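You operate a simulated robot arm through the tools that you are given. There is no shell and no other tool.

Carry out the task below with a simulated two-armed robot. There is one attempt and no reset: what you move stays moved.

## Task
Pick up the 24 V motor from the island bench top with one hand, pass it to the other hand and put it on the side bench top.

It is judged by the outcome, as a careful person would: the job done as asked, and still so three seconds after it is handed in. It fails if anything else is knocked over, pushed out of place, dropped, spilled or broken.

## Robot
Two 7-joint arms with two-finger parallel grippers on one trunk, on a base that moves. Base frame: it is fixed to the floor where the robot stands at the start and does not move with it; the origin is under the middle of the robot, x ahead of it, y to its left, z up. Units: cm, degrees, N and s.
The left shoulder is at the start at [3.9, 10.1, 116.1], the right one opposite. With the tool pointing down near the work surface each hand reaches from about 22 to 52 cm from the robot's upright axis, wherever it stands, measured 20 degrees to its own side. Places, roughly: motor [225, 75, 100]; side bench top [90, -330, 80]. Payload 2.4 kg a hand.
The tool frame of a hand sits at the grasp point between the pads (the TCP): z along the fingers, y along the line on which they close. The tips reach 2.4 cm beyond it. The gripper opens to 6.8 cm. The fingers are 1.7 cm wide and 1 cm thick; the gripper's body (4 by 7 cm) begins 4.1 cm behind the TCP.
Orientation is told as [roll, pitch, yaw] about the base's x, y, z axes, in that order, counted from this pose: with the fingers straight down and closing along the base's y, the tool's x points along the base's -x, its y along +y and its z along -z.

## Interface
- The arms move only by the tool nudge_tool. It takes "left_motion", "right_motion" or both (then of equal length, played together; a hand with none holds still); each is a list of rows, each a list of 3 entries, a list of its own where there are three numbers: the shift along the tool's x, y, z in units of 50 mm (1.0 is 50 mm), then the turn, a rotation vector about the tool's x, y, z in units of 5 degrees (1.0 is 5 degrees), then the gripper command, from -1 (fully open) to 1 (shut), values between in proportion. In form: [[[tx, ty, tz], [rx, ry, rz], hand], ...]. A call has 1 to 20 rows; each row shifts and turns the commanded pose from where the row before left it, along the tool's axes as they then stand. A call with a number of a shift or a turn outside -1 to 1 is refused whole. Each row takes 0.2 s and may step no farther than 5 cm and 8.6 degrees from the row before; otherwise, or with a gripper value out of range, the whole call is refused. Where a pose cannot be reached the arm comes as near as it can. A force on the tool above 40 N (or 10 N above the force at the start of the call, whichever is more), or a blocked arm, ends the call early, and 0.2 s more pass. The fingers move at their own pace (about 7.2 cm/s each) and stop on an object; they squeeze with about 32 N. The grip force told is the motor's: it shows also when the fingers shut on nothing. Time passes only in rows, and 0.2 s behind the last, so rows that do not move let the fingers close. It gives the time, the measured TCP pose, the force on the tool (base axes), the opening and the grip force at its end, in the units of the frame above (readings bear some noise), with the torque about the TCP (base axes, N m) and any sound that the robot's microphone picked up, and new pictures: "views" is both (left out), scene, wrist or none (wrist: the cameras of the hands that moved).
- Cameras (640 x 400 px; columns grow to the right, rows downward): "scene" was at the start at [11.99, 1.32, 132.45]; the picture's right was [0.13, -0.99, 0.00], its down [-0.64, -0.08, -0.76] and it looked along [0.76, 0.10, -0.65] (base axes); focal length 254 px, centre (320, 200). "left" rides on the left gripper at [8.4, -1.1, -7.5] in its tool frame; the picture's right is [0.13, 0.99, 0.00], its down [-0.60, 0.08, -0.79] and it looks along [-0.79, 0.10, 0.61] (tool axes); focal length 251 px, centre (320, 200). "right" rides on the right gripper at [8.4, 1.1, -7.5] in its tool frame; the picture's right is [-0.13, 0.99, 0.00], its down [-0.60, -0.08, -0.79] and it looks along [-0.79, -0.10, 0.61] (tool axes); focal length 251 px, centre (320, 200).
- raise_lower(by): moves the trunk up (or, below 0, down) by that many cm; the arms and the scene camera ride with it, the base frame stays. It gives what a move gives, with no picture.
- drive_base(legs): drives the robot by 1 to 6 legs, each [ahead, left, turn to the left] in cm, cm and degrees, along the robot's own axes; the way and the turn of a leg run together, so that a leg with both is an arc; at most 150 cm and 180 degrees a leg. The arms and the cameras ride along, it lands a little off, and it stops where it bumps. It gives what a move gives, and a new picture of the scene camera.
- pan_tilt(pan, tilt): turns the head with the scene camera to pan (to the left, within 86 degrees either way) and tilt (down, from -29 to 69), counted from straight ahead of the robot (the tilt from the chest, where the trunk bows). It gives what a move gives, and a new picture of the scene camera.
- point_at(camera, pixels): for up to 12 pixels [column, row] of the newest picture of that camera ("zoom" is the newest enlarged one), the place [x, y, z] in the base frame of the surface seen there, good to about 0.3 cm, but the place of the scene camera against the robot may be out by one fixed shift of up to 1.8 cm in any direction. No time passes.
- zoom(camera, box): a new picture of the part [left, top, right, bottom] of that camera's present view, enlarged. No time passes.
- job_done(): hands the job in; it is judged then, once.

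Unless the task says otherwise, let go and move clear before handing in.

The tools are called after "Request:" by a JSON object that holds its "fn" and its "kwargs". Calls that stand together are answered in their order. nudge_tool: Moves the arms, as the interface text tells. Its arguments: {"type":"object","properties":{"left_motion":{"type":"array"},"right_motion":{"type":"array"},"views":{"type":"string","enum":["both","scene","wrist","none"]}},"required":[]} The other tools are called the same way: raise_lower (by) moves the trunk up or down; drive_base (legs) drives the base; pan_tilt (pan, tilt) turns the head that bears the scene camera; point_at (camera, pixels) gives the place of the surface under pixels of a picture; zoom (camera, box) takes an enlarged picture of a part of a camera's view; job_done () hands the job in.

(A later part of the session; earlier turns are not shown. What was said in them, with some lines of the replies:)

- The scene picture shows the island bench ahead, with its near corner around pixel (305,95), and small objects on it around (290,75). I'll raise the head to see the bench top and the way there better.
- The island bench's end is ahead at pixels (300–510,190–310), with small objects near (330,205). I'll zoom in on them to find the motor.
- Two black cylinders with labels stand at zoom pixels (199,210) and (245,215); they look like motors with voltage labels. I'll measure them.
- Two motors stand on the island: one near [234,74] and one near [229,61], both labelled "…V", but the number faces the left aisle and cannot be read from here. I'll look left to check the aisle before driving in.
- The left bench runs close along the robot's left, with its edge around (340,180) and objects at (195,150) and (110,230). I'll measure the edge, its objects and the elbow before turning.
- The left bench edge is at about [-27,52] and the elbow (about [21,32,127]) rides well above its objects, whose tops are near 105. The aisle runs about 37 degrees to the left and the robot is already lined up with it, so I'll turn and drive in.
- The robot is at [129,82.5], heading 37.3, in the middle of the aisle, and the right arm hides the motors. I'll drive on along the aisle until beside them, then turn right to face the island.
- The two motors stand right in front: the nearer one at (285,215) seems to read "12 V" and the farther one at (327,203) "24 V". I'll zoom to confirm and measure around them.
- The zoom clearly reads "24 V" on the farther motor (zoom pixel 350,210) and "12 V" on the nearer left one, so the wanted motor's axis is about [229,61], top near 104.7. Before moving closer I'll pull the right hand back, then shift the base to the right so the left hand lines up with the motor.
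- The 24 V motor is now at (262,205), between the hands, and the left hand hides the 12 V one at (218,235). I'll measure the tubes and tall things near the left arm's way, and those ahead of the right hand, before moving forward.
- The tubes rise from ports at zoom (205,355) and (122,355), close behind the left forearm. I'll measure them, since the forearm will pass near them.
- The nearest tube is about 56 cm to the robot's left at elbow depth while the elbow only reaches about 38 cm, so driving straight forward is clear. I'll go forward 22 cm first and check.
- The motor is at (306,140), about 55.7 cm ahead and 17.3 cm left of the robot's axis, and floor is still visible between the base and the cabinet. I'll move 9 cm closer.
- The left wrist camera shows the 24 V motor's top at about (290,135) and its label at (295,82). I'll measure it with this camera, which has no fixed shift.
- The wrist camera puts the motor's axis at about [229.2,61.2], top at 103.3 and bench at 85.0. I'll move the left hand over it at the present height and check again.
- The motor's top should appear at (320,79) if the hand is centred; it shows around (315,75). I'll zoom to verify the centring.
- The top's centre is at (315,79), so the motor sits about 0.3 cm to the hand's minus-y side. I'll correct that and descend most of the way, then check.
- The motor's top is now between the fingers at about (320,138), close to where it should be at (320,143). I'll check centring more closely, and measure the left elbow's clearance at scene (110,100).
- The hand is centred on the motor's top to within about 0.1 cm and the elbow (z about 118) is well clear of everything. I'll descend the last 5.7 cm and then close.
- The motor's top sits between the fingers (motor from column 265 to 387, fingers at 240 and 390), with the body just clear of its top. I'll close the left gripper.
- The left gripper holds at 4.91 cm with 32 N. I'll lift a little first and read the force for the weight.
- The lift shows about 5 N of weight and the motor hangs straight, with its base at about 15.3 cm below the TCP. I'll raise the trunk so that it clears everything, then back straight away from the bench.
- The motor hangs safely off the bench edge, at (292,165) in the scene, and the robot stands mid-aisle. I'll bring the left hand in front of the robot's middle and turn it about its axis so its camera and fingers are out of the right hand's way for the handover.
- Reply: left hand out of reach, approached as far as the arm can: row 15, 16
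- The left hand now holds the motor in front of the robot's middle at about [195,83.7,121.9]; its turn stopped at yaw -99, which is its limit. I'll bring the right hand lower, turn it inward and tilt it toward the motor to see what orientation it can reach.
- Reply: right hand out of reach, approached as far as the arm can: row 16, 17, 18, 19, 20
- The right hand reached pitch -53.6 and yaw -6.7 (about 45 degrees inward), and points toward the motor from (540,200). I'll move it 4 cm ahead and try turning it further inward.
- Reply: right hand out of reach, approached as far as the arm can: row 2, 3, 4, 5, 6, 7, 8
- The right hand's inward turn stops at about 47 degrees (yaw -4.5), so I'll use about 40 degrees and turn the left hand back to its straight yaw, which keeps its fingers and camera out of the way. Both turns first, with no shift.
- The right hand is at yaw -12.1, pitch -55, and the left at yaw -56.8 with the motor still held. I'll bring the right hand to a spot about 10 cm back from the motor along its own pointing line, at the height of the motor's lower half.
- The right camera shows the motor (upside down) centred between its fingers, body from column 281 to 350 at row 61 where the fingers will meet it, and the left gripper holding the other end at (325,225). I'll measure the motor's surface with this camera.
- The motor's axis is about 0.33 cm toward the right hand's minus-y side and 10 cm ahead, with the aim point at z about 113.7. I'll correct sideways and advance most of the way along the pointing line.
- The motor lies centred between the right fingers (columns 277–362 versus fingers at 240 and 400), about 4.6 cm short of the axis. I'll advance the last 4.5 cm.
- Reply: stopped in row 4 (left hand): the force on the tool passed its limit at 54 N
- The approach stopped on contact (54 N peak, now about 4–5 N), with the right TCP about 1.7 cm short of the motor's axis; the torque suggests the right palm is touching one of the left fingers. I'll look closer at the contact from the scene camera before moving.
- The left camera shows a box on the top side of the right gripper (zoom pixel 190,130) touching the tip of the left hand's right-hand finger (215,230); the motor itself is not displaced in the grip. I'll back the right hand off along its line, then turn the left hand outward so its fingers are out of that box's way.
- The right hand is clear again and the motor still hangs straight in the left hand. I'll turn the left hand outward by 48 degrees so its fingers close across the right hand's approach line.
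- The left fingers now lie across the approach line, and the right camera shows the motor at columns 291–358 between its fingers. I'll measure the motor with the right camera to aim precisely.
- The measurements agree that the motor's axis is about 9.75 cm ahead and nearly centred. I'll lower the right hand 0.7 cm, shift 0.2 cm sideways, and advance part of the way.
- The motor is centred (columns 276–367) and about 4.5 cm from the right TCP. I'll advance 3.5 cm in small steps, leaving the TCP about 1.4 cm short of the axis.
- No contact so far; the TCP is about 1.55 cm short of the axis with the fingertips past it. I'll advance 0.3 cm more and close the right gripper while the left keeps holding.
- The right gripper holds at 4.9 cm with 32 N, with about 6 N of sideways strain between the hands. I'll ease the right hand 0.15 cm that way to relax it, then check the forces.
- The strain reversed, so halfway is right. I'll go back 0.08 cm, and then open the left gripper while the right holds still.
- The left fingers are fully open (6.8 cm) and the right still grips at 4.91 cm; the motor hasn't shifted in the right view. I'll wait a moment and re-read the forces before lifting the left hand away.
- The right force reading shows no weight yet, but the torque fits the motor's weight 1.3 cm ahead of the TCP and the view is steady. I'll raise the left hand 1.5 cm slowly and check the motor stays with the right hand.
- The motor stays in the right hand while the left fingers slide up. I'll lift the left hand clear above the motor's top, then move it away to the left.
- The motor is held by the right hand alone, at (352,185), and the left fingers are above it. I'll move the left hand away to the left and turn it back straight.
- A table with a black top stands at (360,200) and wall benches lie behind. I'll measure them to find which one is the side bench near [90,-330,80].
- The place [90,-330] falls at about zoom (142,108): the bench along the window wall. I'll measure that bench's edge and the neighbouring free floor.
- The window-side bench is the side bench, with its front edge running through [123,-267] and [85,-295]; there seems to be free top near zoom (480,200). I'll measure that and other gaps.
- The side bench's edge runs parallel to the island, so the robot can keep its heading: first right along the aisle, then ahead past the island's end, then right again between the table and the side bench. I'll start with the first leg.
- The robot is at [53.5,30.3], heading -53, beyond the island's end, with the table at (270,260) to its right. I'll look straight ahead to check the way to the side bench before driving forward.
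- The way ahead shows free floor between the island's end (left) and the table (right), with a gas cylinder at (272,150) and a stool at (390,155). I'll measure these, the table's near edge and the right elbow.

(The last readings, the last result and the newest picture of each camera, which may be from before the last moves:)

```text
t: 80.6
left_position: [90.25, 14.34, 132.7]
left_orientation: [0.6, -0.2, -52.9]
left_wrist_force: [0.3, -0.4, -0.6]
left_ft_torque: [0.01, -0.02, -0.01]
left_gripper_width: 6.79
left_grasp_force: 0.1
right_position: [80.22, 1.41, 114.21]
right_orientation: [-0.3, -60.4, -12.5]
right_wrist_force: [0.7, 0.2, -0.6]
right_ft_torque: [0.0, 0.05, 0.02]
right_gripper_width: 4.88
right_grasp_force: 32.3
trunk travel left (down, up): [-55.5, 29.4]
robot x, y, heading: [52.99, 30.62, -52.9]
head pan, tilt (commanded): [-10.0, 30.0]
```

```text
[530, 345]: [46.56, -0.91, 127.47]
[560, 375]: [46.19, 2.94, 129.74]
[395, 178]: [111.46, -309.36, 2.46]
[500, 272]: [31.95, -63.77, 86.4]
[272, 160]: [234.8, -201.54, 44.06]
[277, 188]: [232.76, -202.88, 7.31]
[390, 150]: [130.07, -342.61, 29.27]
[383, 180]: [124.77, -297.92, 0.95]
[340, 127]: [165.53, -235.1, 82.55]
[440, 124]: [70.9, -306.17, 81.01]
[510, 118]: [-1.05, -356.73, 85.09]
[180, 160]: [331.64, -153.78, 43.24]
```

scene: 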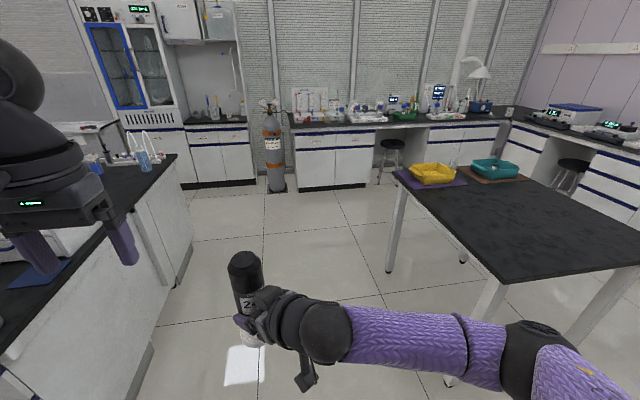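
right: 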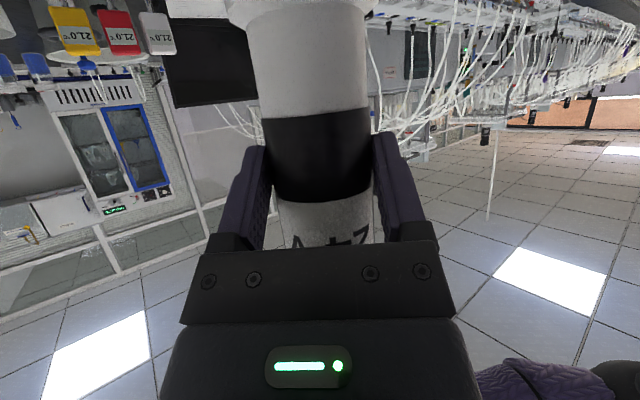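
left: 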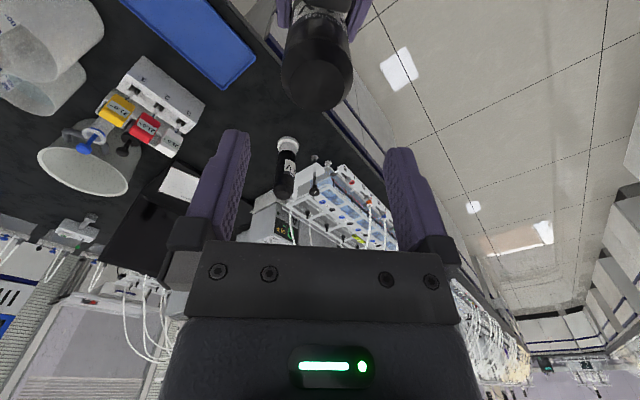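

Everything is clear: the elbow is about 45 cm from the table and the gas cylinder starts well beyond my stopping line. I'll drive ahead 205 cm in steps.

Request:
{"fn": "drive_base", "kwargs": {"legs": [[70, 0, 0], [70, 0, 0], [65, 0, 0]]}}

```text
t: 91.1
left_position: [216.09, -145.26, 132.77]
left_orientation: [0.6, -0.2, -51.7]
left_wrist_force: [1.2, 0.5, 0.4]
left_ft_torque: [0.0, 0.0, 0.0]
left_gripper_width: 6.79
left_grasp_force: 0.2
right_position: [206.43, -158.24, 114.15]
right_orientation: [-0.3, -60.2, -11.5]
right_wrist_force: [0.0, 0.7, 0.3]
right_ft_torque: [0.0, 0.09, 0.03]
right_gripper_width: 4.92
right_grasp_force: 31.9
trunk travel left (down, up): [-55.5, 29.4]
robot x, y, heading: [178.72, -129.42, -51.7]
head pan, tilt (commanded): [-10.0, 30.0]
```

scene: 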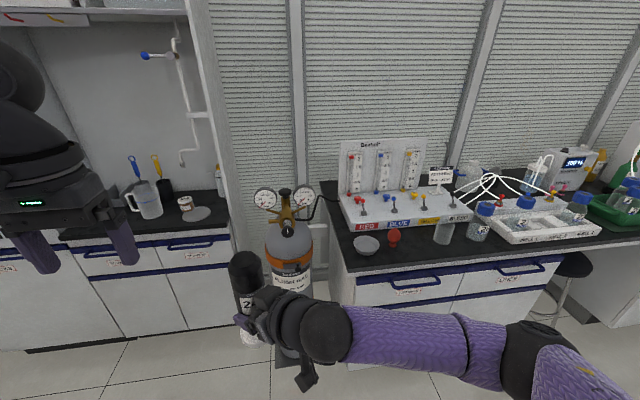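

The robot is at [178.7,-129.4] in front of the side bench's left end, and the motor at (245,290) is still upright and well held. I'll square the heading and move right along the bench.

Request:
{"fn": "drive_base", "kwargs": {"legs": [[0, 0, -1.4], [0, -80, 0], [0, -60, 0]]}}

```text
t: 98.7
left_position: [104.27, -230.14, 132.76]
left_orientation: [0.6, -0.3, -53.3]
left_wrist_force: [-0.9, -0.9, 1.0]
left_ft_torque: [0.01, -0.02, -0.03]
left_gripper_width: 6.8
left_grasp_force: 0.0
right_position: [94.27, -242.9, 114.26]
right_orientation: [-0.1, -60.3, -12.8]
right_wrist_force: [-0.5, -0.5, -0.5]
right_ft_torque: [0.05, 0.04, 0.02]
right_gripper_width: 4.89
right_grasp_force: 31.7
trunk travel left (down, up): [-55.5, 29.4]
robot x, y, heading: [67.59, -213.4, -53.1]
head pan, tilt (commanded): [-10.0, 30.0]
```

scene: 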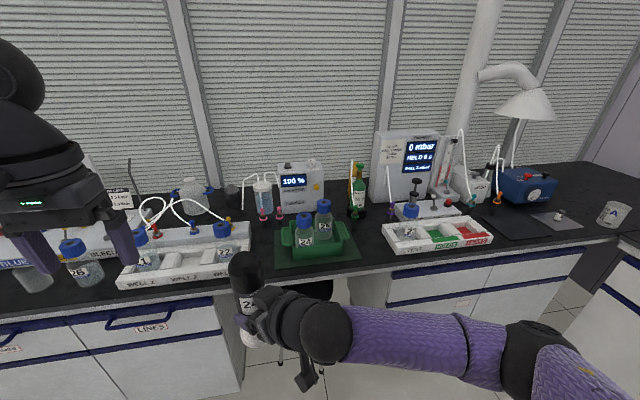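

I'm now in front of the side bench's middle; the bench top holds a green mat at (310,245), a white tray at (435,235), a dark mat near (515,225) and a beaker at (612,213). I'll zoom in for free spots.

Request:
{"fn": "zoom", "kwargs": {"camera": "scene", "box": [340, 160, 640, 300]}}

Request:
{"fn": "point_at", "kwargs": {"camera": "scene", "pixels": [[372, 245], [372, 268], [382, 230], [362, 240], [492, 238], [480, 212], [548, 238], [575, 238], [560, 245], [612, 225], [500, 255], [597, 215]]}}

```text
2.13 times, centred on (490, 230) of scene
```

zoom: 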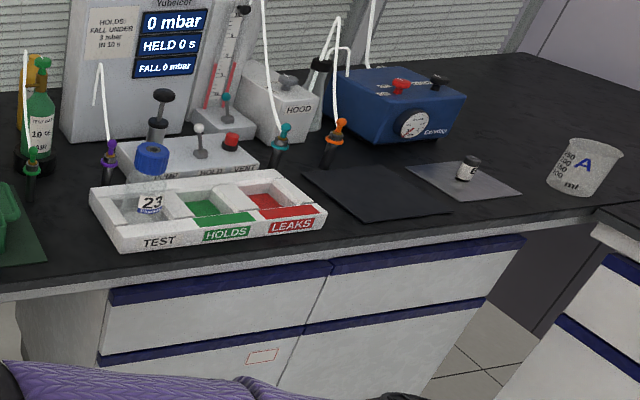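

```text
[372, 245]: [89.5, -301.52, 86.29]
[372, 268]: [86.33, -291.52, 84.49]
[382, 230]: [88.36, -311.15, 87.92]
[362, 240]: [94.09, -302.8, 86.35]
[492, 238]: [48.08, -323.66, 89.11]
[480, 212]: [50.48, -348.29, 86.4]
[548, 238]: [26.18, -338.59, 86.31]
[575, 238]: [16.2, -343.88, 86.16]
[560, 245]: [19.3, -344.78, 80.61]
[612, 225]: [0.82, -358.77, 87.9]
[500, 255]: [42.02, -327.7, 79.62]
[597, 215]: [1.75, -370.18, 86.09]
```

Possible free bare spots are right of the dark slate, at zoom (490,210), and in the corner behind the beaker at zoom (530,130). I'll measure around them.

Request:
{"fn": "point_at", "kwargs": {"camera": "zoom", "pixels": [[452, 209], [402, 222], [520, 192], [465, 200], [490, 210], [510, 218], [548, 185], [590, 195], [530, 140], [470, 150], [560, 215], [325, 225]]}}

Request:
{"fn": "point_at", "kwargs": {"camera": "zoom", "pixels": [[360, 240], [345, 215], [60, 250], [70, 220], [95, 230], [75, 190], [40, 265], [302, 172], [410, 172], [600, 130], [560, 100], [620, 170]]}}

```text
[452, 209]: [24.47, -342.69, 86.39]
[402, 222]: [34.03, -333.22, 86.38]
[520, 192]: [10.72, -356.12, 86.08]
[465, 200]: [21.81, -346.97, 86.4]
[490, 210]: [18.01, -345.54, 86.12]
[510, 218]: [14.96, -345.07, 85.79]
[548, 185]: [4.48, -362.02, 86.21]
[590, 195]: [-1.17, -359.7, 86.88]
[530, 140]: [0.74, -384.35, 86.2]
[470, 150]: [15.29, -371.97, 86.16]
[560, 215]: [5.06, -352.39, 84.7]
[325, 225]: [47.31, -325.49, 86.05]
```

```text
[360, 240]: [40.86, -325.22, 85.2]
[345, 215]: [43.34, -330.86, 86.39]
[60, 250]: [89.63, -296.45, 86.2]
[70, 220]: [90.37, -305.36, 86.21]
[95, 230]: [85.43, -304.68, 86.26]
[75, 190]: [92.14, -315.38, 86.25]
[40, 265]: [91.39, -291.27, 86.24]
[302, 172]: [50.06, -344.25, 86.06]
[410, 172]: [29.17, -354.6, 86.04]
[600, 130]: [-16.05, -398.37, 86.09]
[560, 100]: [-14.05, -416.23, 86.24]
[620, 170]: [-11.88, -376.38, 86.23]
```

The best bare spot is the strip between the green mat and the white tray, centred near [90,-302], about 13 cm wide and 20 cm deep, right by the given place. I'll first turn the right hand to point straight ahead, with the motor in front of the right shoulder, so its camera will hang outside the bench edge.

Request:
{"fn": "nudge_tool", "kwargs": {"right_motion": [[[0.159, -0.502, -0.278], [0, 0, 0], 1], [[0.159, -0.502, -0.278], [0, 0, 0], 1], [[0.159, -0.502, -0.278], [0, 0, 0], 1], [[0.159, -0.502, -0.278], [0, 0, 0], 1], [[0.159, -0.502, -0.278], [0, 0, 0], 1], [[0.159, -0.502, -0.278], [0, 0, 0], 1], [[0, 0, 0], [0.868, 0, 0.495], 1], [[0, 0, 0], [0.868, 0, 0.495], 1], [[0, 0, 0], [0.868, 0, 0.495], 1], [[0, 0, 0], [0.868, 0, 0.495], 1], [[0, 0, 0], [0.868, 0, 0.495], 1], [[0, 0, 0], [0.868, 0, 0.495], 1], [[0, 0, 0], [0.868, 0, 0.495], 1], [[0, 0, 0], [0.868, 0, 0.495], 1], [[0, 0, 0], [0, 0, 0], 1]], "views": "both"}}

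```text
t: 101.9
left_position: [104.42, -230.08, 132.8]
left_orientation: [0.6, -0.3, -53.3]
left_wrist_force: [-0.2, 0.1, 0.4]
left_ft_torque: [-0.03, 0.01, -0.01]
left_gripper_width: 6.8
left_grasp_force: 0.0
right_position: [81.47, -255.3, 114.22]
right_orientation: [-0.1, -60.3, -37.9]
right_wrist_force: [0.4, 0.3, 0.1]
right_ft_torque: [0.08, 0.03, 0.0]
right_gripper_width: 4.88
right_grasp_force: 32.4
right hand out of reach, approached as far as the arm can: row 12, 13, 14
trunk travel left (down, up): [-55.5, 29.4]
robot x, y, heading: [67.59, -213.32, -53.2]
head pan, tilt (commanded): [-10.0, 30.0]
```

scene: 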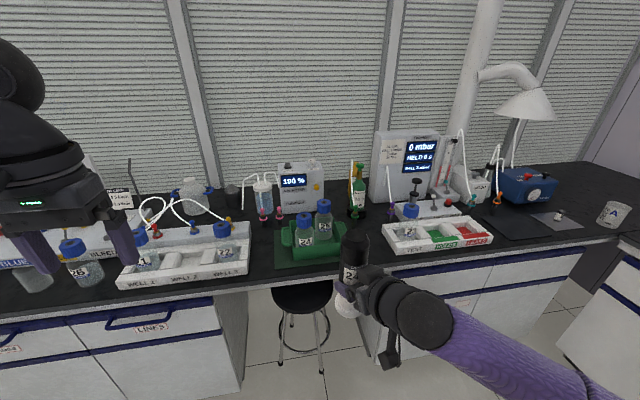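
right: 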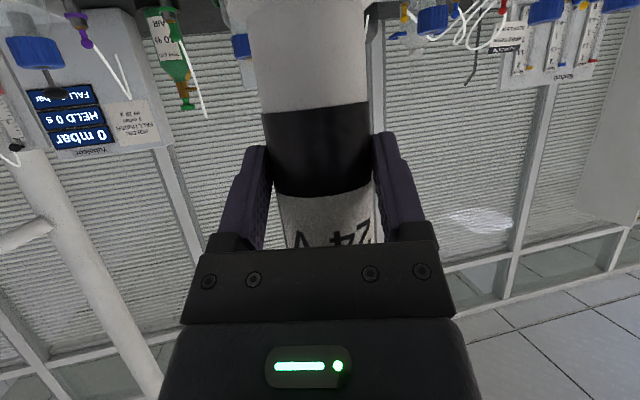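

The right hand now points nearly straight ahead (yaw -37.9, about 15 degrees off) with the motor at (348,285), which is enough. I'll zoom in on the landing spot and measure its borders.

Request:
{"fn": "zoom", "kwargs": {"camera": "scene", "box": [270, 180, 430, 280]}}

Request:
{"fn": "point_at", "kwargs": {"camera": "scene", "pixels": [[350, 228], [330, 210], [332, 232], [345, 222], [383, 225], [395, 252], [400, 240], [372, 225], [358, 200], [385, 215], [378, 258], [275, 275]]}}

```text
4.00 times, centred on (350, 230) of scene
```

zoom: 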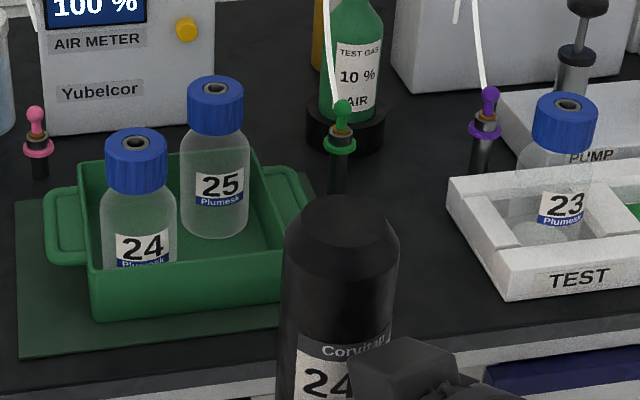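

```text
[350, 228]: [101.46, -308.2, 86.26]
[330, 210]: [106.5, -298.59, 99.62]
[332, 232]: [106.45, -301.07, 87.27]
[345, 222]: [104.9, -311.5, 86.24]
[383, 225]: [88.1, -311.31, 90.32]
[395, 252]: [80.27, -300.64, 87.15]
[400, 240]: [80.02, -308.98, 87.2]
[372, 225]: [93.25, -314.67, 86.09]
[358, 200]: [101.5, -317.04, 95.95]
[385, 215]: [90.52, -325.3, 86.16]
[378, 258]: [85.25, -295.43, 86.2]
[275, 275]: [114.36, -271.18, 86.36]
```

The spot is bordered by the basket's handle (about u=+8 cm) and the white tray's left end (about u=-6.7 cm), so I'll aim for the motor's axis at about [89.4,-301.3]. I'll move right 21.5 cm and forward 27 cm with the motor still high, then re-measure.

Request:
{"fn": "drive_base", "kwargs": {"legs": [[0, -21.5, 0], [27, 0, 0]]}}

Request:
{"fn": "pan_tilt", "kwargs": {"pan": -15, "tilt": 48}}

```text
t: 105.0
left_position: [103.91, -264.2, 132.7]
left_orientation: [0.6, -0.4, -53.3]
left_wrist_force: [-0.1, 0.2, 0.1]
left_ft_torque: [0.0, 0.02, 0.01]
left_gripper_width: 6.79
left_grasp_force: 0.0
right_position: [81.17, -289.51, 114.14]
right_orientation: [-0.2, -60.3, -37.9]
right_wrist_force: [0.4, -1.0, 0.2]
right_ft_torque: [0.06, 0.07, 0.02]
right_gripper_width: 4.88
right_grasp_force: 31.7
trunk travel left (down, up): [-55.5, 29.4]
robot x, y, heading: [67.13, -247.57, -53.1]
head pan, tilt (commanded): [-10.0, 30.0]
```

scene: 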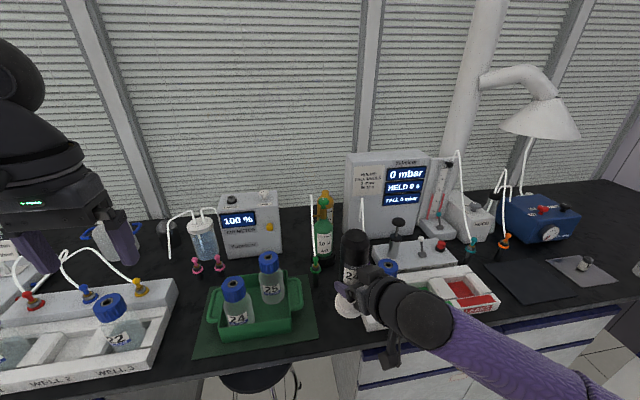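

```text
t: 105.8
left_position: [103.82, -264.24, 132.69]
left_orientation: [0.7, -0.4, -53.3]
left_wrist_force: [0.2, -0.7, 1.1]
left_ft_torque: [0.0, 0.02, -0.02]
left_gripper_width: 6.83
left_grasp_force: 0.0
right_position: [81.1, -289.5, 114.14]
right_orientation: [-0.2, -60.3, -37.9]
right_wrist_force: [-0.8, 0.5, 0.4]
right_ft_torque: [0.05, 0.04, 0.0]
right_gripper_width: 4.89
right_grasp_force: 32.1
trunk travel left (down, up): [-55.5, 29.4]
robot x, y, heading: [67.03, -247.91, -53.0]
head pan, tilt (commanded): [-15.0, 48.0]
```

scene: 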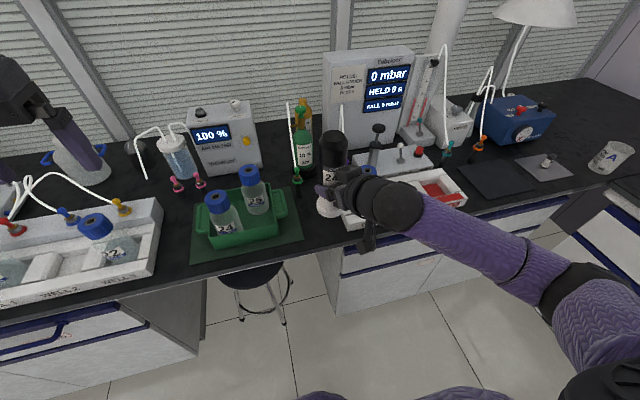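

The motor is now over the bench edge at (330,180). I'll zoom and re-measure the landing spot between the mat's right edge near (303,240) and the tray's left end near (345,220).

Request:
{"fn": "zoom", "kwargs": {"camera": "scene", "box": [240, 120, 420, 260]}}

Request:
{"fn": "point_at", "kwargs": {"camera": "scene", "pixels": [[303, 241], [296, 215], [288, 205], [312, 232], [320, 228], [345, 228], [342, 215], [318, 247], [310, 215], [297, 180], [330, 140], [330, 208]]}}

Request:
{"fn": "zoom", "kwargs": {"camera": "right", "box": [0, 0, 640, 260]}}

```text
2.86 times, centred on (330, 190) of scene
```

zoom: 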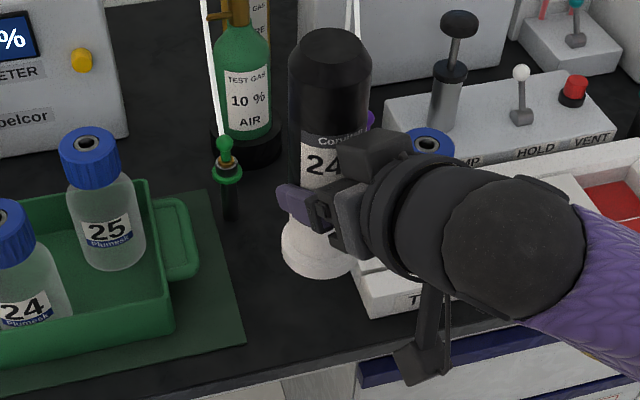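

```text
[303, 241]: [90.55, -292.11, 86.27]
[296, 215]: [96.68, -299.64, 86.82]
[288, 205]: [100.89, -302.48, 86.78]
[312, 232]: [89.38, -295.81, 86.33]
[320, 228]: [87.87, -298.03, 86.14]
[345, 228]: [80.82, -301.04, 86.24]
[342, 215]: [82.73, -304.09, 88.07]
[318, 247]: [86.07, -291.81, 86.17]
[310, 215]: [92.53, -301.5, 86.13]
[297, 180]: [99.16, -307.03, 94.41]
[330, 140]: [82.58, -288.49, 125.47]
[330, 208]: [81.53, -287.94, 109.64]
```

```text
1.00 times, centred on (320, 130) of right (not enlarged: the box is as wide or as high as the picture)
```

zoom: 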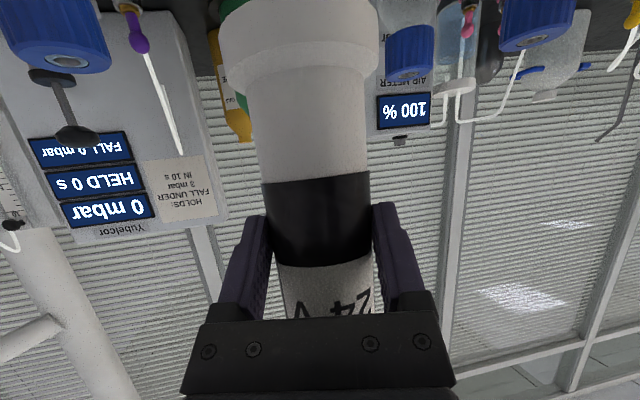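

The borders agree: mat corner at u about +6.7, tray end at -6.4, and a small green-topped stand 18 cm in. The motor needs about 13.1 cm forward and 0.9 cm right, so I'll drive that with the motor still high.

Request:
{"fn": "drive_base", "kwargs": {"legs": [[13.1, -0.9, 0]]}}

Request:
{"fn": "pan_tilt", "kwargs": {"pan": -15, "tilt": 60}}

```text
t: 107.1
left_position: [111.05, -275.47, 132.78]
left_orientation: [0.5, -0.3, -53.3]
left_wrist_force: [-0.2, -0.1, 0.1]
left_ft_torque: [-0.01, 0.02, 0.0]
left_gripper_width: 6.81
left_grasp_force: 0.1
right_position: [88.26, -300.63, 114.15]
right_orientation: [0.0, -60.2, -38.0]
right_wrist_force: [1.1, 0.6, 0.3]
right_ft_torque: [0.04, 0.07, 0.0]
right_gripper_width: 4.89
right_grasp_force: 32.2
trunk travel left (down, up): [-55.5, 29.4]
robot x, y, heading: [73.91, -258.86, -53.2]
head pan, tilt (commanded): [-15.0, 48.0]
```

scene: 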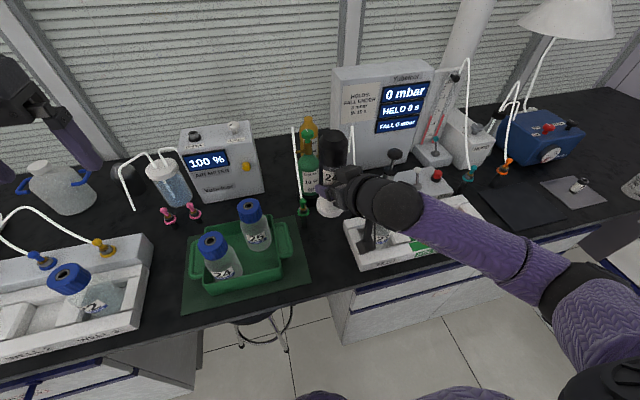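

```text
t: 107.9
left_position: [111.08, -275.33, 132.75]
left_orientation: [0.6, -0.3, -53.3]
left_wrist_force: [-0.4, 0.3, 0.3]
left_ft_torque: [0.01, -0.01, 0.0]
left_gripper_width: 6.8
left_grasp_force: 0.0
right_position: [88.22, -300.65, 114.07]
right_orientation: [-0.3, -60.2, -37.9]
right_wrist_force: [0.3, -1.6, -0.1]
right_ft_torque: [0.09, 0.08, 0.01]
right_gripper_width: 4.88
right_grasp_force: 32.5
trunk travel left (down, up): [-55.5, 29.4]
robot x, y, heading: [74.12, -258.31, -53.0]
head pan, tilt (commanded): [-15.0, 60.0]
```

scene: 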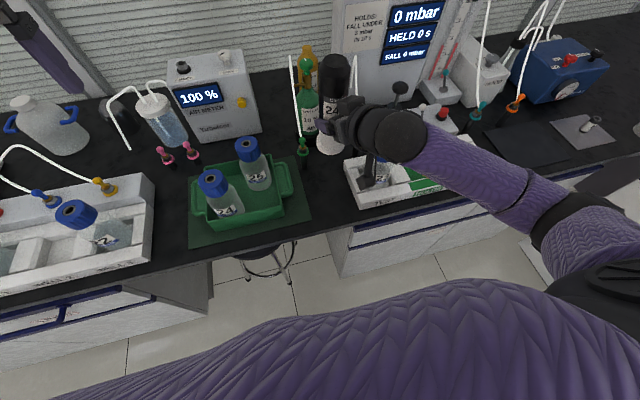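

The motor's axis is now over about [89.3,-301.5], the middle of the free spot. I'll lower the trunk 11 cm first and look again.

Request:
{"fn": "raise_lower", "kwargs": {"by": -11}}

Request:
{"fn": "pan_tilt", "kwargs": {"pan": -18, "tilt": 50}}

Request:
{"fn": "nudge_tool", "kwargs": {"right_motion": [[[0, 0, 0], [0, 0, 0], 1]], "views": "wrist"}}

```text
t: 109.3
left_position: [110.87, -275.38, 121.85]
left_orientation: [0.6, -0.5, -53.2]
left_wrist_force: [1.1, -1.0, 0.8]
left_ft_torque: [-0.02, -0.03, -0.01]
left_gripper_width: 6.8
left_grasp_force: 0.0
right_position: [88.14, -300.58, 103.26]
right_orientation: [-0.2, -60.3, -37.9]
right_wrist_force: [0.3, 0.4, 0.0]
right_ft_torque: [0.03, 0.05, 0.04]
right_gripper_width: 4.89
right_grasp_force: 31.9
trunk travel left (down, up): [-44.5, 40.4]
robot x, y, heading: [73.94, -258.96, -53.0]
head pan, tilt (commanded): [-15.0, 60.0]
```

```text
t: 110.0
left_position: [111.01, -275.28, 121.8]
left_orientation: [0.7, -0.3, -53.3]
left_wrist_force: [-0.6, -0.1, -0.2]
left_ft_torque: [0.0, -0.01, 0.0]
left_gripper_width: 6.79
left_grasp_force: 0.1
right_position: [88.12, -300.67, 103.05]
right_orientation: [-0.3, -60.2, -37.9]
right_wrist_force: [-0.3, 0.1, 0.3]
right_ft_torque: [0.04, 0.06, -0.02]
right_gripper_width: 4.88
right_grasp_force: 32.4
trunk travel left (down, up): [-44.5, 40.4]
robot x, y, heading: [74.2, -258.81, -53.1]
head pan, tilt (commanded): [-18.0, 50.0]
```

scene: 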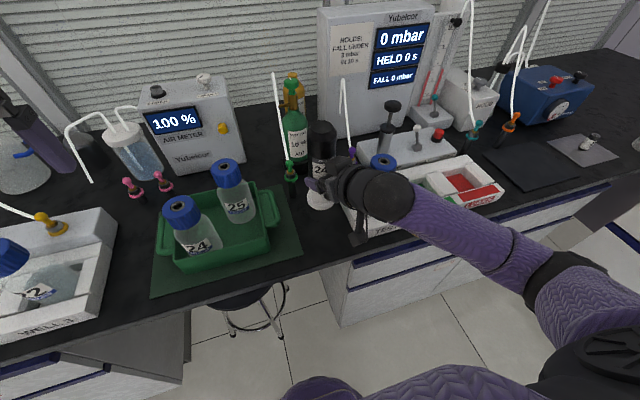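

```text
t: 110.4
left_position: [111.05, -275.34, 121.93]
left_orientation: [0.5, -0.3, -53.3]
left_wrist_force: [-0.3, 0.2, -0.1]
left_ft_torque: [-0.01, -0.03, 0.02]
left_gripper_width: 6.79
left_grasp_force: 0.1
right_position: [88.11, -300.6, 103.22]
right_orientation: [-0.2, -60.4, -37.9]
right_wrist_force: [-0.3, 0.2, 1.0]
right_ft_torque: [0.05, 0.1, 0.0]
right_gripper_width: 4.89
right_grasp_force: 32.1
trunk travel left (down, up): [-44.5, 40.4]
robot x, y, heading: [74.44, -258.48, -53.3]
head pan, tilt (commanded): [-18.0, 50.0]
```

right: 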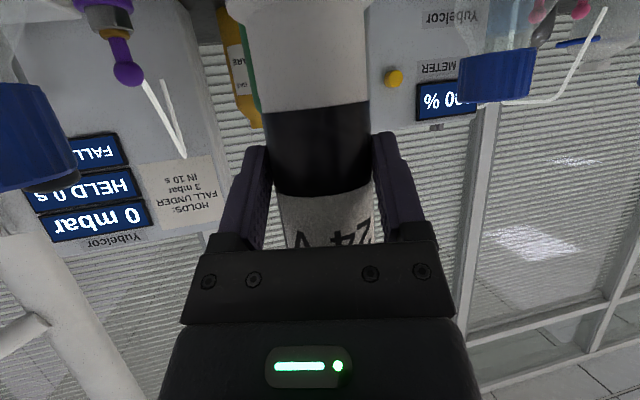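

The motor at (322,165) is above the free spot, its base now about 10 cm over the bench. The right camera shows bottle 23's cap at (30,140) on one side; I'll measure it and the neighbours before the last lowering.

Request:
{"fn": "point_at", "kwargs": {"camera": "right", "pixels": [[35, 120], [65, 165], [60, 110], [110, 20], [125, 70], [500, 70], [470, 90], [245, 60], [570, 8], [300, 8]]}}

Request:
{"fn": "point_at", "kwargs": {"camera": "scene", "pixels": [[300, 245], [275, 215], [290, 200], [305, 220], [310, 235], [345, 215], [350, 225], [385, 162], [323, 126], [320, 205], [290, 178], [350, 158]]}}

Request:
{"fn": "zoom", "kwargs": {"camera": "scene", "box": [240, 110, 440, 260]}}

```text
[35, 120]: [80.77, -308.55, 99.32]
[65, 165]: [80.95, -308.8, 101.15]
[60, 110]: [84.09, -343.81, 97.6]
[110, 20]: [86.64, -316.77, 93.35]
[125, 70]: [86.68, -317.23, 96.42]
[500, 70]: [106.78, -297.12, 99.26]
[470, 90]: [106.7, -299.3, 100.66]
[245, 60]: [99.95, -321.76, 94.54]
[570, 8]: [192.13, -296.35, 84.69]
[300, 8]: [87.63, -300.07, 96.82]
```

```text
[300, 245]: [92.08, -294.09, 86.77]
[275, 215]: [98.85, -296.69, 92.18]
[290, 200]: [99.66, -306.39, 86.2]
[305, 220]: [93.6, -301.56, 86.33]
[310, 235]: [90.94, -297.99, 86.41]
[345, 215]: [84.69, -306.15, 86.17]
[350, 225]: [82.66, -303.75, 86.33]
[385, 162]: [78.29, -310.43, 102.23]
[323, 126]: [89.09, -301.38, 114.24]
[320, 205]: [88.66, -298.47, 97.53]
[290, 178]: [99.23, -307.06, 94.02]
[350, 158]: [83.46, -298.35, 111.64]
```

```text
2.67 times, centred on (340, 185) of scene
```

zoom: 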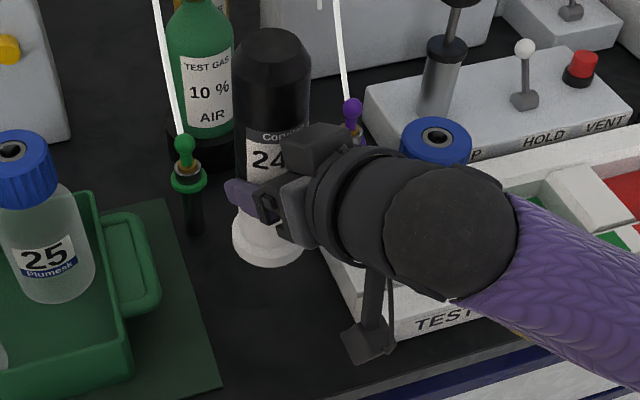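

Bottle 23 is about 5 cm clear of the gripper's side, and the wrist camera hangs outside the bench edge. I'll lower the trunk another 8.3 cm, leaving about 2 cm to go.

Request:
{"fn": "raise_lower", "kwargs": {"by": -8.3}}

Request:
{"fn": "nudge_tool", "kwargs": {"right_motion": [[[0, 0, 0], [0, 0, 0], 1]], "views": "both"}}

Request:
{"fn": "zoom", "kwargs": {"camera": "scene", "box": [240, 110, 440, 260]}}

```text
t: 111.6
left_position: [111.05, -275.34, 113.42]
left_orientation: [0.7, -0.4, -53.3]
left_wrist_force: [-0.6, 0.5, 0.6]
left_ft_torque: [-0.02, 0.01, 0.0]
left_gripper_width: 6.79
left_grasp_force: 0.0
right_position: [88.14, -300.53, 94.98]
right_orientation: [-0.2, -60.3, -37.8]
right_wrist_force: [0.2, -0.5, -0.7]
right_ft_torque: [0.06, 0.05, 0.01]
right_gripper_width: 4.9
right_grasp_force: 32.0
trunk travel left (down, up): [-36.2, 48.8]
robot x, y, heading: [74.66, -258.83, -53.4]
head pan, tilt (commanded): [-18.0, 50.0]
```

```text
t: 112.0
left_position: [111.02, -275.32, 113.55]
left_orientation: [0.6, -0.4, -53.3]
left_wrist_force: [-0.5, 0.1, 0.0]
left_ft_torque: [0.0, 0.02, 0.01]
left_gripper_width: 6.81
left_grasp_force: 0.1
right_position: [88.15, -300.57, 94.88]
right_orientation: [-0.1, -60.3, -37.9]
right_wrist_force: [-0.3, -0.7, 0.5]
right_ft_torque: [0.07, 0.02, 0.04]
right_gripper_width: 4.89
right_grasp_force: 32.2
trunk travel left (down, up): [-36.2, 48.8]
robot x, y, heading: [74.43, -258.62, -53.3]
head pan, tilt (commanded): [-18.0, 50.0]
```

scene: 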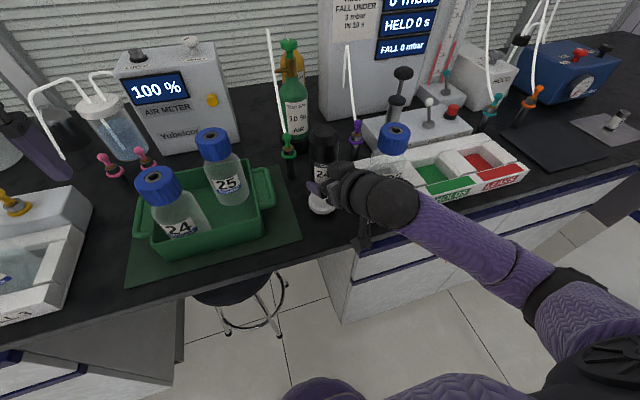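
right: 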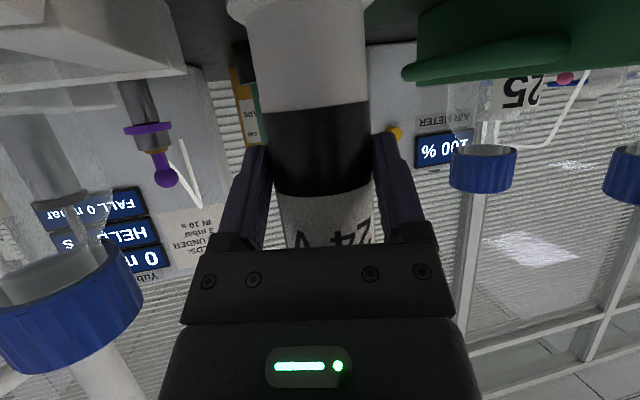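

```text
2.67 times, centred on (340, 185) of scene
```

zoom: 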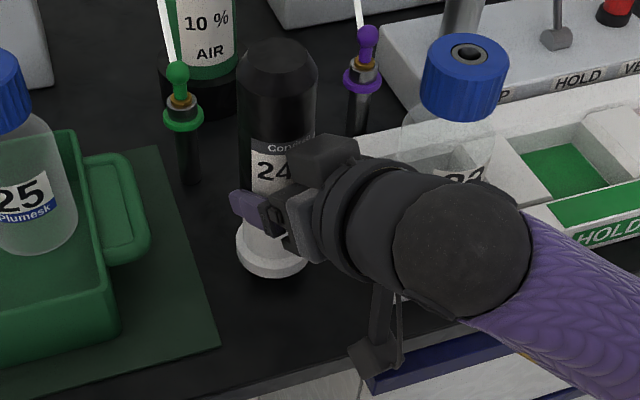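

The motor's base is about 2 cm above the bench, between the basket and the tray. Bottle 23's cap shows at (70,300) in the right view, so I'll measure its distance to the gripper before the last step.

Request:
{"fn": "point_at", "kwargs": {"camera": "right", "pixels": [[70, 310], [135, 285], [110, 250], [100, 270], [40, 280], [150, 60], [185, 80], [410, 75], [140, 100], [300, 10], [480, 170], [165, 180]]}}

Request:
{"fn": "point_at", "kwargs": {"camera": "zoom", "pixels": [[235, 270], [220, 345], [270, 300], [330, 300], [400, 310], [375, 350], [345, 270], [240, 220], [150, 250], [320, 330]]}}

```text
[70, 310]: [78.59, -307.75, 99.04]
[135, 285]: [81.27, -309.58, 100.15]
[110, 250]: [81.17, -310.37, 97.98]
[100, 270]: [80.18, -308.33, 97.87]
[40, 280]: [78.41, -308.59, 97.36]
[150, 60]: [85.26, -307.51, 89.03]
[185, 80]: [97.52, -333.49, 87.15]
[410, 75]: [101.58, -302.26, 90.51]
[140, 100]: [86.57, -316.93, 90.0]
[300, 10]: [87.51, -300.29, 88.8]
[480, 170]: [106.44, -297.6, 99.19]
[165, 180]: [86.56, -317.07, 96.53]
```

```text
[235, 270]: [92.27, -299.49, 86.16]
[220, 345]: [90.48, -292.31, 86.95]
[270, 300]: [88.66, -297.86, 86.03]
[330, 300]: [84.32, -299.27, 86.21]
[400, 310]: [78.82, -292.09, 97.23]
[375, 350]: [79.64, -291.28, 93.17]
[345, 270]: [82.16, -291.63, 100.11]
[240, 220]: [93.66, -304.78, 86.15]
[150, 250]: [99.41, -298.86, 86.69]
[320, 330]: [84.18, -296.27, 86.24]
```

The bottle is over 6 cm from the gripper's side and the spot under the motor is bare at [88.7,-297.9]–[84,-299]. I'll lower straight down 1.6 cm in small steps with the arm and watch the force.

Request:
{"fn": "nudge_tool", "kwargs": {"right_motion": [[[0.069, 0, 0.04], [0, 0, 0], 1], [[0.069, 0, 0.04], [0, 0, 0], 1], [[0.069, 0, 0.04], [0, 0, 0], 1], [[0.069, 0, 0.04], [0, 0, 0], 1], [[0, 0, 0], [0, 0, 0], 1]], "views": "none"}}

Request:
{"fn": "zoom", "kwargs": {"camera": "scene", "box": [280, 130, 400, 230]}}

```text
t: 113.2
left_position: [111.02, -275.22, 113.42]
left_orientation: [0.6, -0.3, -53.3]
left_wrist_force: [0.0, -0.7, 0.7]
left_ft_torque: [0.0, 0.02, 0.0]
left_gripper_width: 6.81
left_grasp_force: 0.1
right_position: [88.19, -300.55, 93.23]
right_orientation: [-0.1, -60.2, -37.9]
right_wrist_force: [0.7, 0.1, -0.3]
right_ft_torque: [0.04, 0.1, 0.02]
right_gripper_width: 4.88
right_grasp_force: 32.0
trunk travel left (down, up): [-36.2, 48.8]
robot x, y, heading: [74.44, -258.7, -53.2]
head pan, tilt (commanded): [-18.0, 50.0]
```

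```text
4.00 times, centred on (340, 180) of scene
```

zoom: 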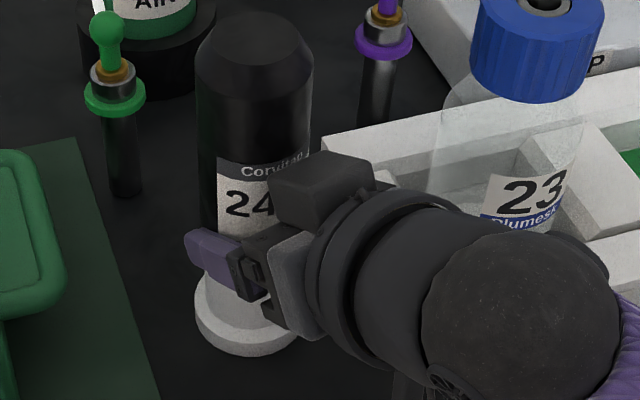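

The TCP is at 93.23, so the base should be within about 0.3 cm of the bench with no contact force yet. I'll go down in 0.12 cm steps.

Request:
{"fn": "nudge_tool", "kwargs": {"right_motion": [[[0.021, 0, 0.012], [0, 0, 0], 1], [[0.021, 0, 0.012], [0, 0, 0], 1], [[0, 0, 0], [0, 0, 0], 1]], "views": "none"}}

```text
t: 114.0
left_position: [110.83, -275.33, 113.53]
left_orientation: [0.5, -0.4, -53.3]
left_wrist_force: [0.1, 0.3, 1.0]
left_ft_torque: [-0.02, -0.02, -0.04]
left_gripper_width: 6.79
left_grasp_force: 0.0
right_position: [88.15, -300.44, 93.2]
right_orientation: [-0.2, -60.4, -37.9]
right_wrist_force: [-2.0, -2.3, 7.5]
right_ft_torque: [0.14, 0.21, 0.05]
right_gripper_width: 4.89
right_grasp_force: 32.7
trunk travel left (down, up): [-36.2, 48.8]
robot x, y, heading: [74.03, -258.51, -53.3]
head pan, tilt (commanded): [-18.0, 50.0]
```

The base touches the bench: 7.5 N upward. I'll open the right gripper while holding the hand still.

Request:
{"fn": "nudge_tool", "kwargs": {"right_motion": [[[0, 0, 0], [0, 0, 0], -0.5], [[0, 0, 0], [0, 0, 0], -0.7], [[0, 0, 0], [0, 0, 0], -1], [[0, 0, 0], [0, 0, 0], -1], [[0, 0, 0], [0, 0, 0], -1]], "views": "both"}}

Request:
{"fn": "zoom", "kwargs": {"camera": "scene", "box": [280, 120, 400, 230]}}

```text
t: 115.2
left_position: [110.91, -275.29, 113.49]
left_orientation: [0.6, -0.4, -53.2]
left_wrist_force: [-0.1, -0.1, -0.2]
left_ft_torque: [0.03, 0.03, 0.0]
left_gripper_width: 6.79
left_grasp_force: 0.0
right_position: [88.28, -300.55, 93.09]
right_orientation: [-0.2, -60.2, -37.9]
right_wrist_force: [0.1, 0.4, 0.4]
right_ft_torque: [-0.01, -0.01, 0.01]
right_gripper_width: 6.81
right_grasp_force: 0.0
trunk travel left (down, up): [-36.2, 48.8]
robot x, y, heading: [74.3, -258.74, -53.0]
head pan, tilt (commanded): [-18.0, 50.0]
```

scene: 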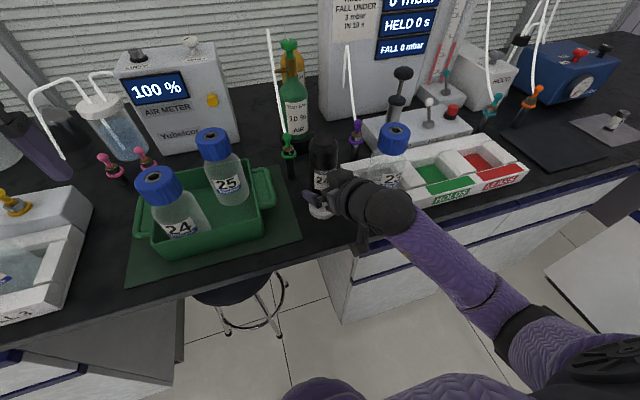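
right: 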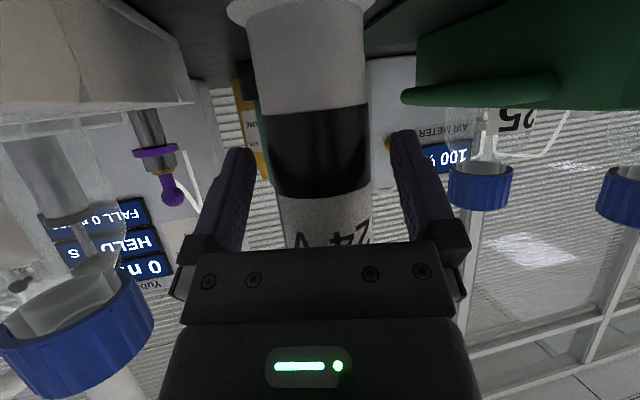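

```text
3.64 times, centred on (340, 175) of scene
```

zoom: 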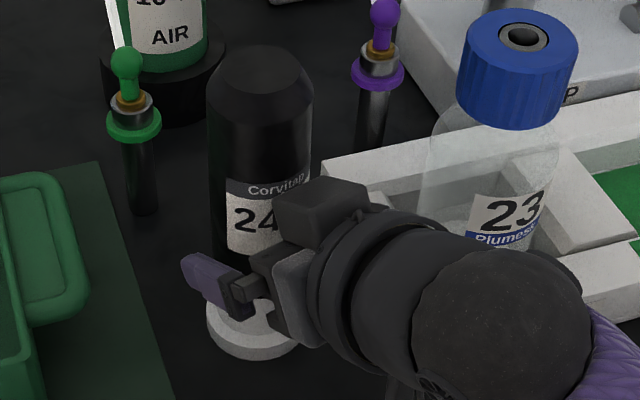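

The motor stands upright on the bench at zoom (260,200) with the right fingers fully open around it. I'll withdraw the right hand back along its pointing line.

Request:
{"fn": "nudge_tool", "kwargs": {"right_motion": [[[0, 0, -0.15], [0, 0, 0], -1], [[0, 0, -0.3], [0, 0, 0], -1], [[0, 0, -0.4], [0, 0, 0], -1], [[0, 0, -0.5], [0, 0, 0], -1], [[0, 0, -0.5], [0, 0, 0], -1], [[0, 0, 0], [0, 0, 0], -1]], "views": "both"}}

```text
t: 116.6
left_position: [111.08, -275.32, 113.42]
left_orientation: [0.6, -0.3, -53.3]
left_wrist_force: [-0.2, 0.2, 0.3]
left_ft_torque: [-0.01, -0.03, -0.02]
left_gripper_width: 6.78
left_grasp_force: 0.0
right_position: [82.15, -296.01, 97.28]
right_orientation: [-0.2, -60.3, -37.9]
right_wrist_force: [0.0, -0.4, 0.1]
right_ft_torque: [0.01, -0.02, 0.01]
right_gripper_width: 6.81
right_grasp_force: 0.0
right hand out of reach, approached as far as the arm can: row 5
trunk travel left (down, up): [-36.2, 48.8]
robot x, y, heading: [74.03, -258.2, -52.8]
head pan, tilt (commanded): [-18.0, 50.0]
```

scene: 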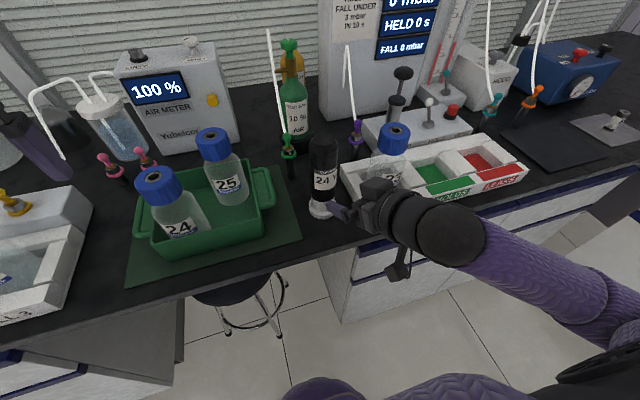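
right: 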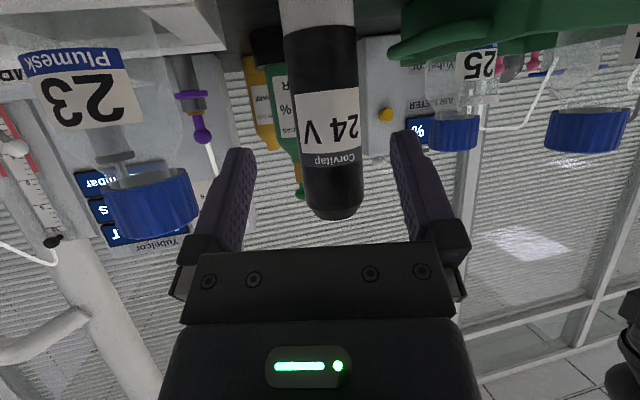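

The right hand is clear: the fingertips are about 4 cm short of the motor, which stands upright at (322,175). I'll raise the trunk a little and back away from the bench.

Request:
{"fn": "raise_lower", "kwargs": {"by": 8}}

Request:
{"fn": "drive_base", "kwargs": {"legs": [[-28, 0, 0]]}}

Request:
{"fn": "pan_tilt", "kwargs": {"pan": -12, "tilt": 35}}

Request:
{"fn": "zoom", "kwargs": {"camera": "scene", "box": [200, 100, 520, 300]}}

```text
t: 117.8
left_position: [111.07, -275.26, 121.4]
left_orientation: [0.6, -0.3, -53.3]
left_wrist_force: [0.4, -0.1, 0.2]
left_ft_torque: [-0.01, -0.03, -0.04]
left_gripper_width: 6.82
left_grasp_force: 0.0
right_position: [82.04, -296.05, 105.29]
right_orientation: [-0.1, -60.4, -37.9]
right_wrist_force: [0.1, 0.0, -0.1]
right_ft_torque: [-0.01, -0.05, -0.01]
right_gripper_width: 6.81
right_grasp_force: 0.0
trunk travel left (down, up): [-44.2, 40.8]
robot x, y, heading: [74.18, -258.88, -53.1]
head pan, tilt (commanded): [-18.0, 50.0]
```

```text
t: 119.7
left_position: [94.32, -252.79, 121.43]
left_orientation: [0.6, -0.4, -53.0]
left_wrist_force: [-0.4, 0.4, -0.2]
left_ft_torque: [-0.01, 0.0, 0.01]
left_gripper_width: 6.77
left_grasp_force: 0.0
right_position: [65.38, -273.72, 105.31]
right_orientation: [-0.1, -60.3, -37.7]
right_wrist_force: [0.2, -0.5, -1.1]
right_ft_torque: [-0.02, 0.01, -0.01]
right_gripper_width: 6.81
right_grasp_force: 0.0
trunk travel left (down, up): [-44.2, 40.8]
robot x, y, heading: [57.34, -236.62, -52.9]
head pan, tilt (commanded): [-18.0, 50.0]
```

scene: 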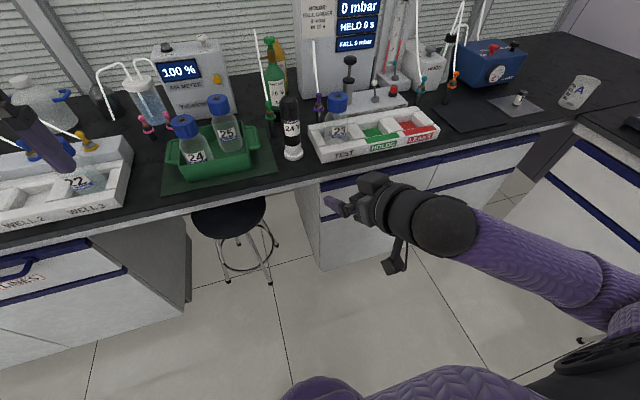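

```text
t: 120.5
left_position: [94.27, -252.88, 121.53]
left_orientation: [0.6, -0.4, -53.1]
left_wrist_force: [-0.8, 0.4, 0.1]
left_ft_torque: [0.0, -0.02, 0.01]
left_gripper_width: 6.81
left_grasp_force: 0.0
right_position: [65.43, -273.7, 105.23]
right_orientation: [-0.1, -60.3, -37.6]
right_wrist_force: [0.2, 0.2, -0.7]
right_ft_torque: [-0.02, 0.02, 0.01]
right_gripper_width: 6.81
right_grasp_force: 0.1
trunk travel left (down, up): [-44.2, 40.8]
robot x, y, heading: [57.29, -236.11, -52.7]
head pan, tilt (commanded): [-12.0, 35.0]
```

scene: 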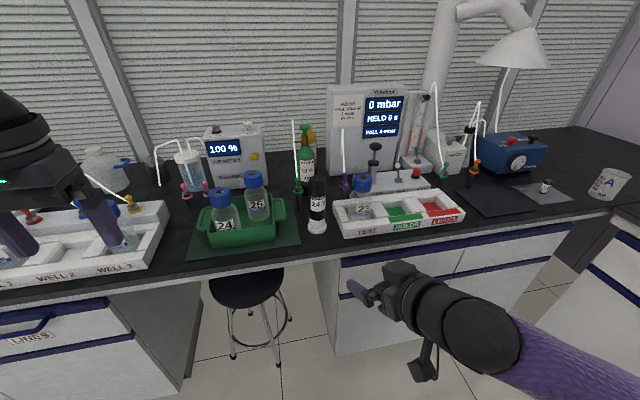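

```text
2.00 times, centred on (360, 200) of scene
```

zoom: 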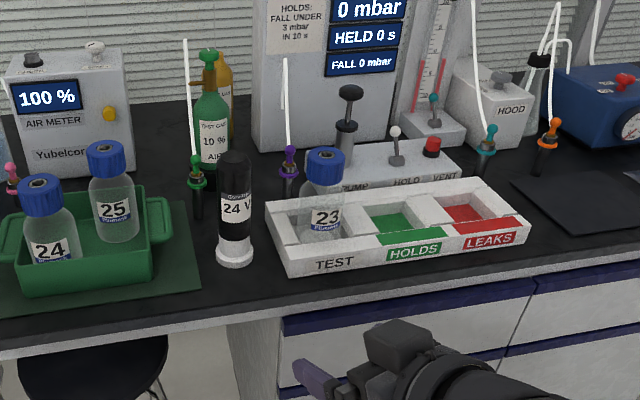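

The motor stands upright on the side bench top at (317,205), between the green mat and the white tray. Its neighbours are undisturbed, and both hands are open and well clear. I'll hand the job in.

Request:
{"fn": "job_done", "kwargs": {}}

```text
The job is handed in.
```

The 24 V motor is standing upright on the side bench top, between the green mat and the white tray, and the job is handed in. I haven't had a verdict back.

- **Pick-up:** there were two similar motors on the island bench. I read the labels and took the 24 V one with the left hand; the 12 V one stayed where it was.
- **Handover:** I passed it to the right hand over the aisle, clear of the bench. On my first try the two grippers touched, with a brief force of about 54 N. I backed off and turned the left hand, and the second try went cleanly. The motor stayed in the left hand's grip throughout.
- **Placement:** after I let go and backed away, nothing around the motor on the side bench looked disturbed. Both hands are open and clear.
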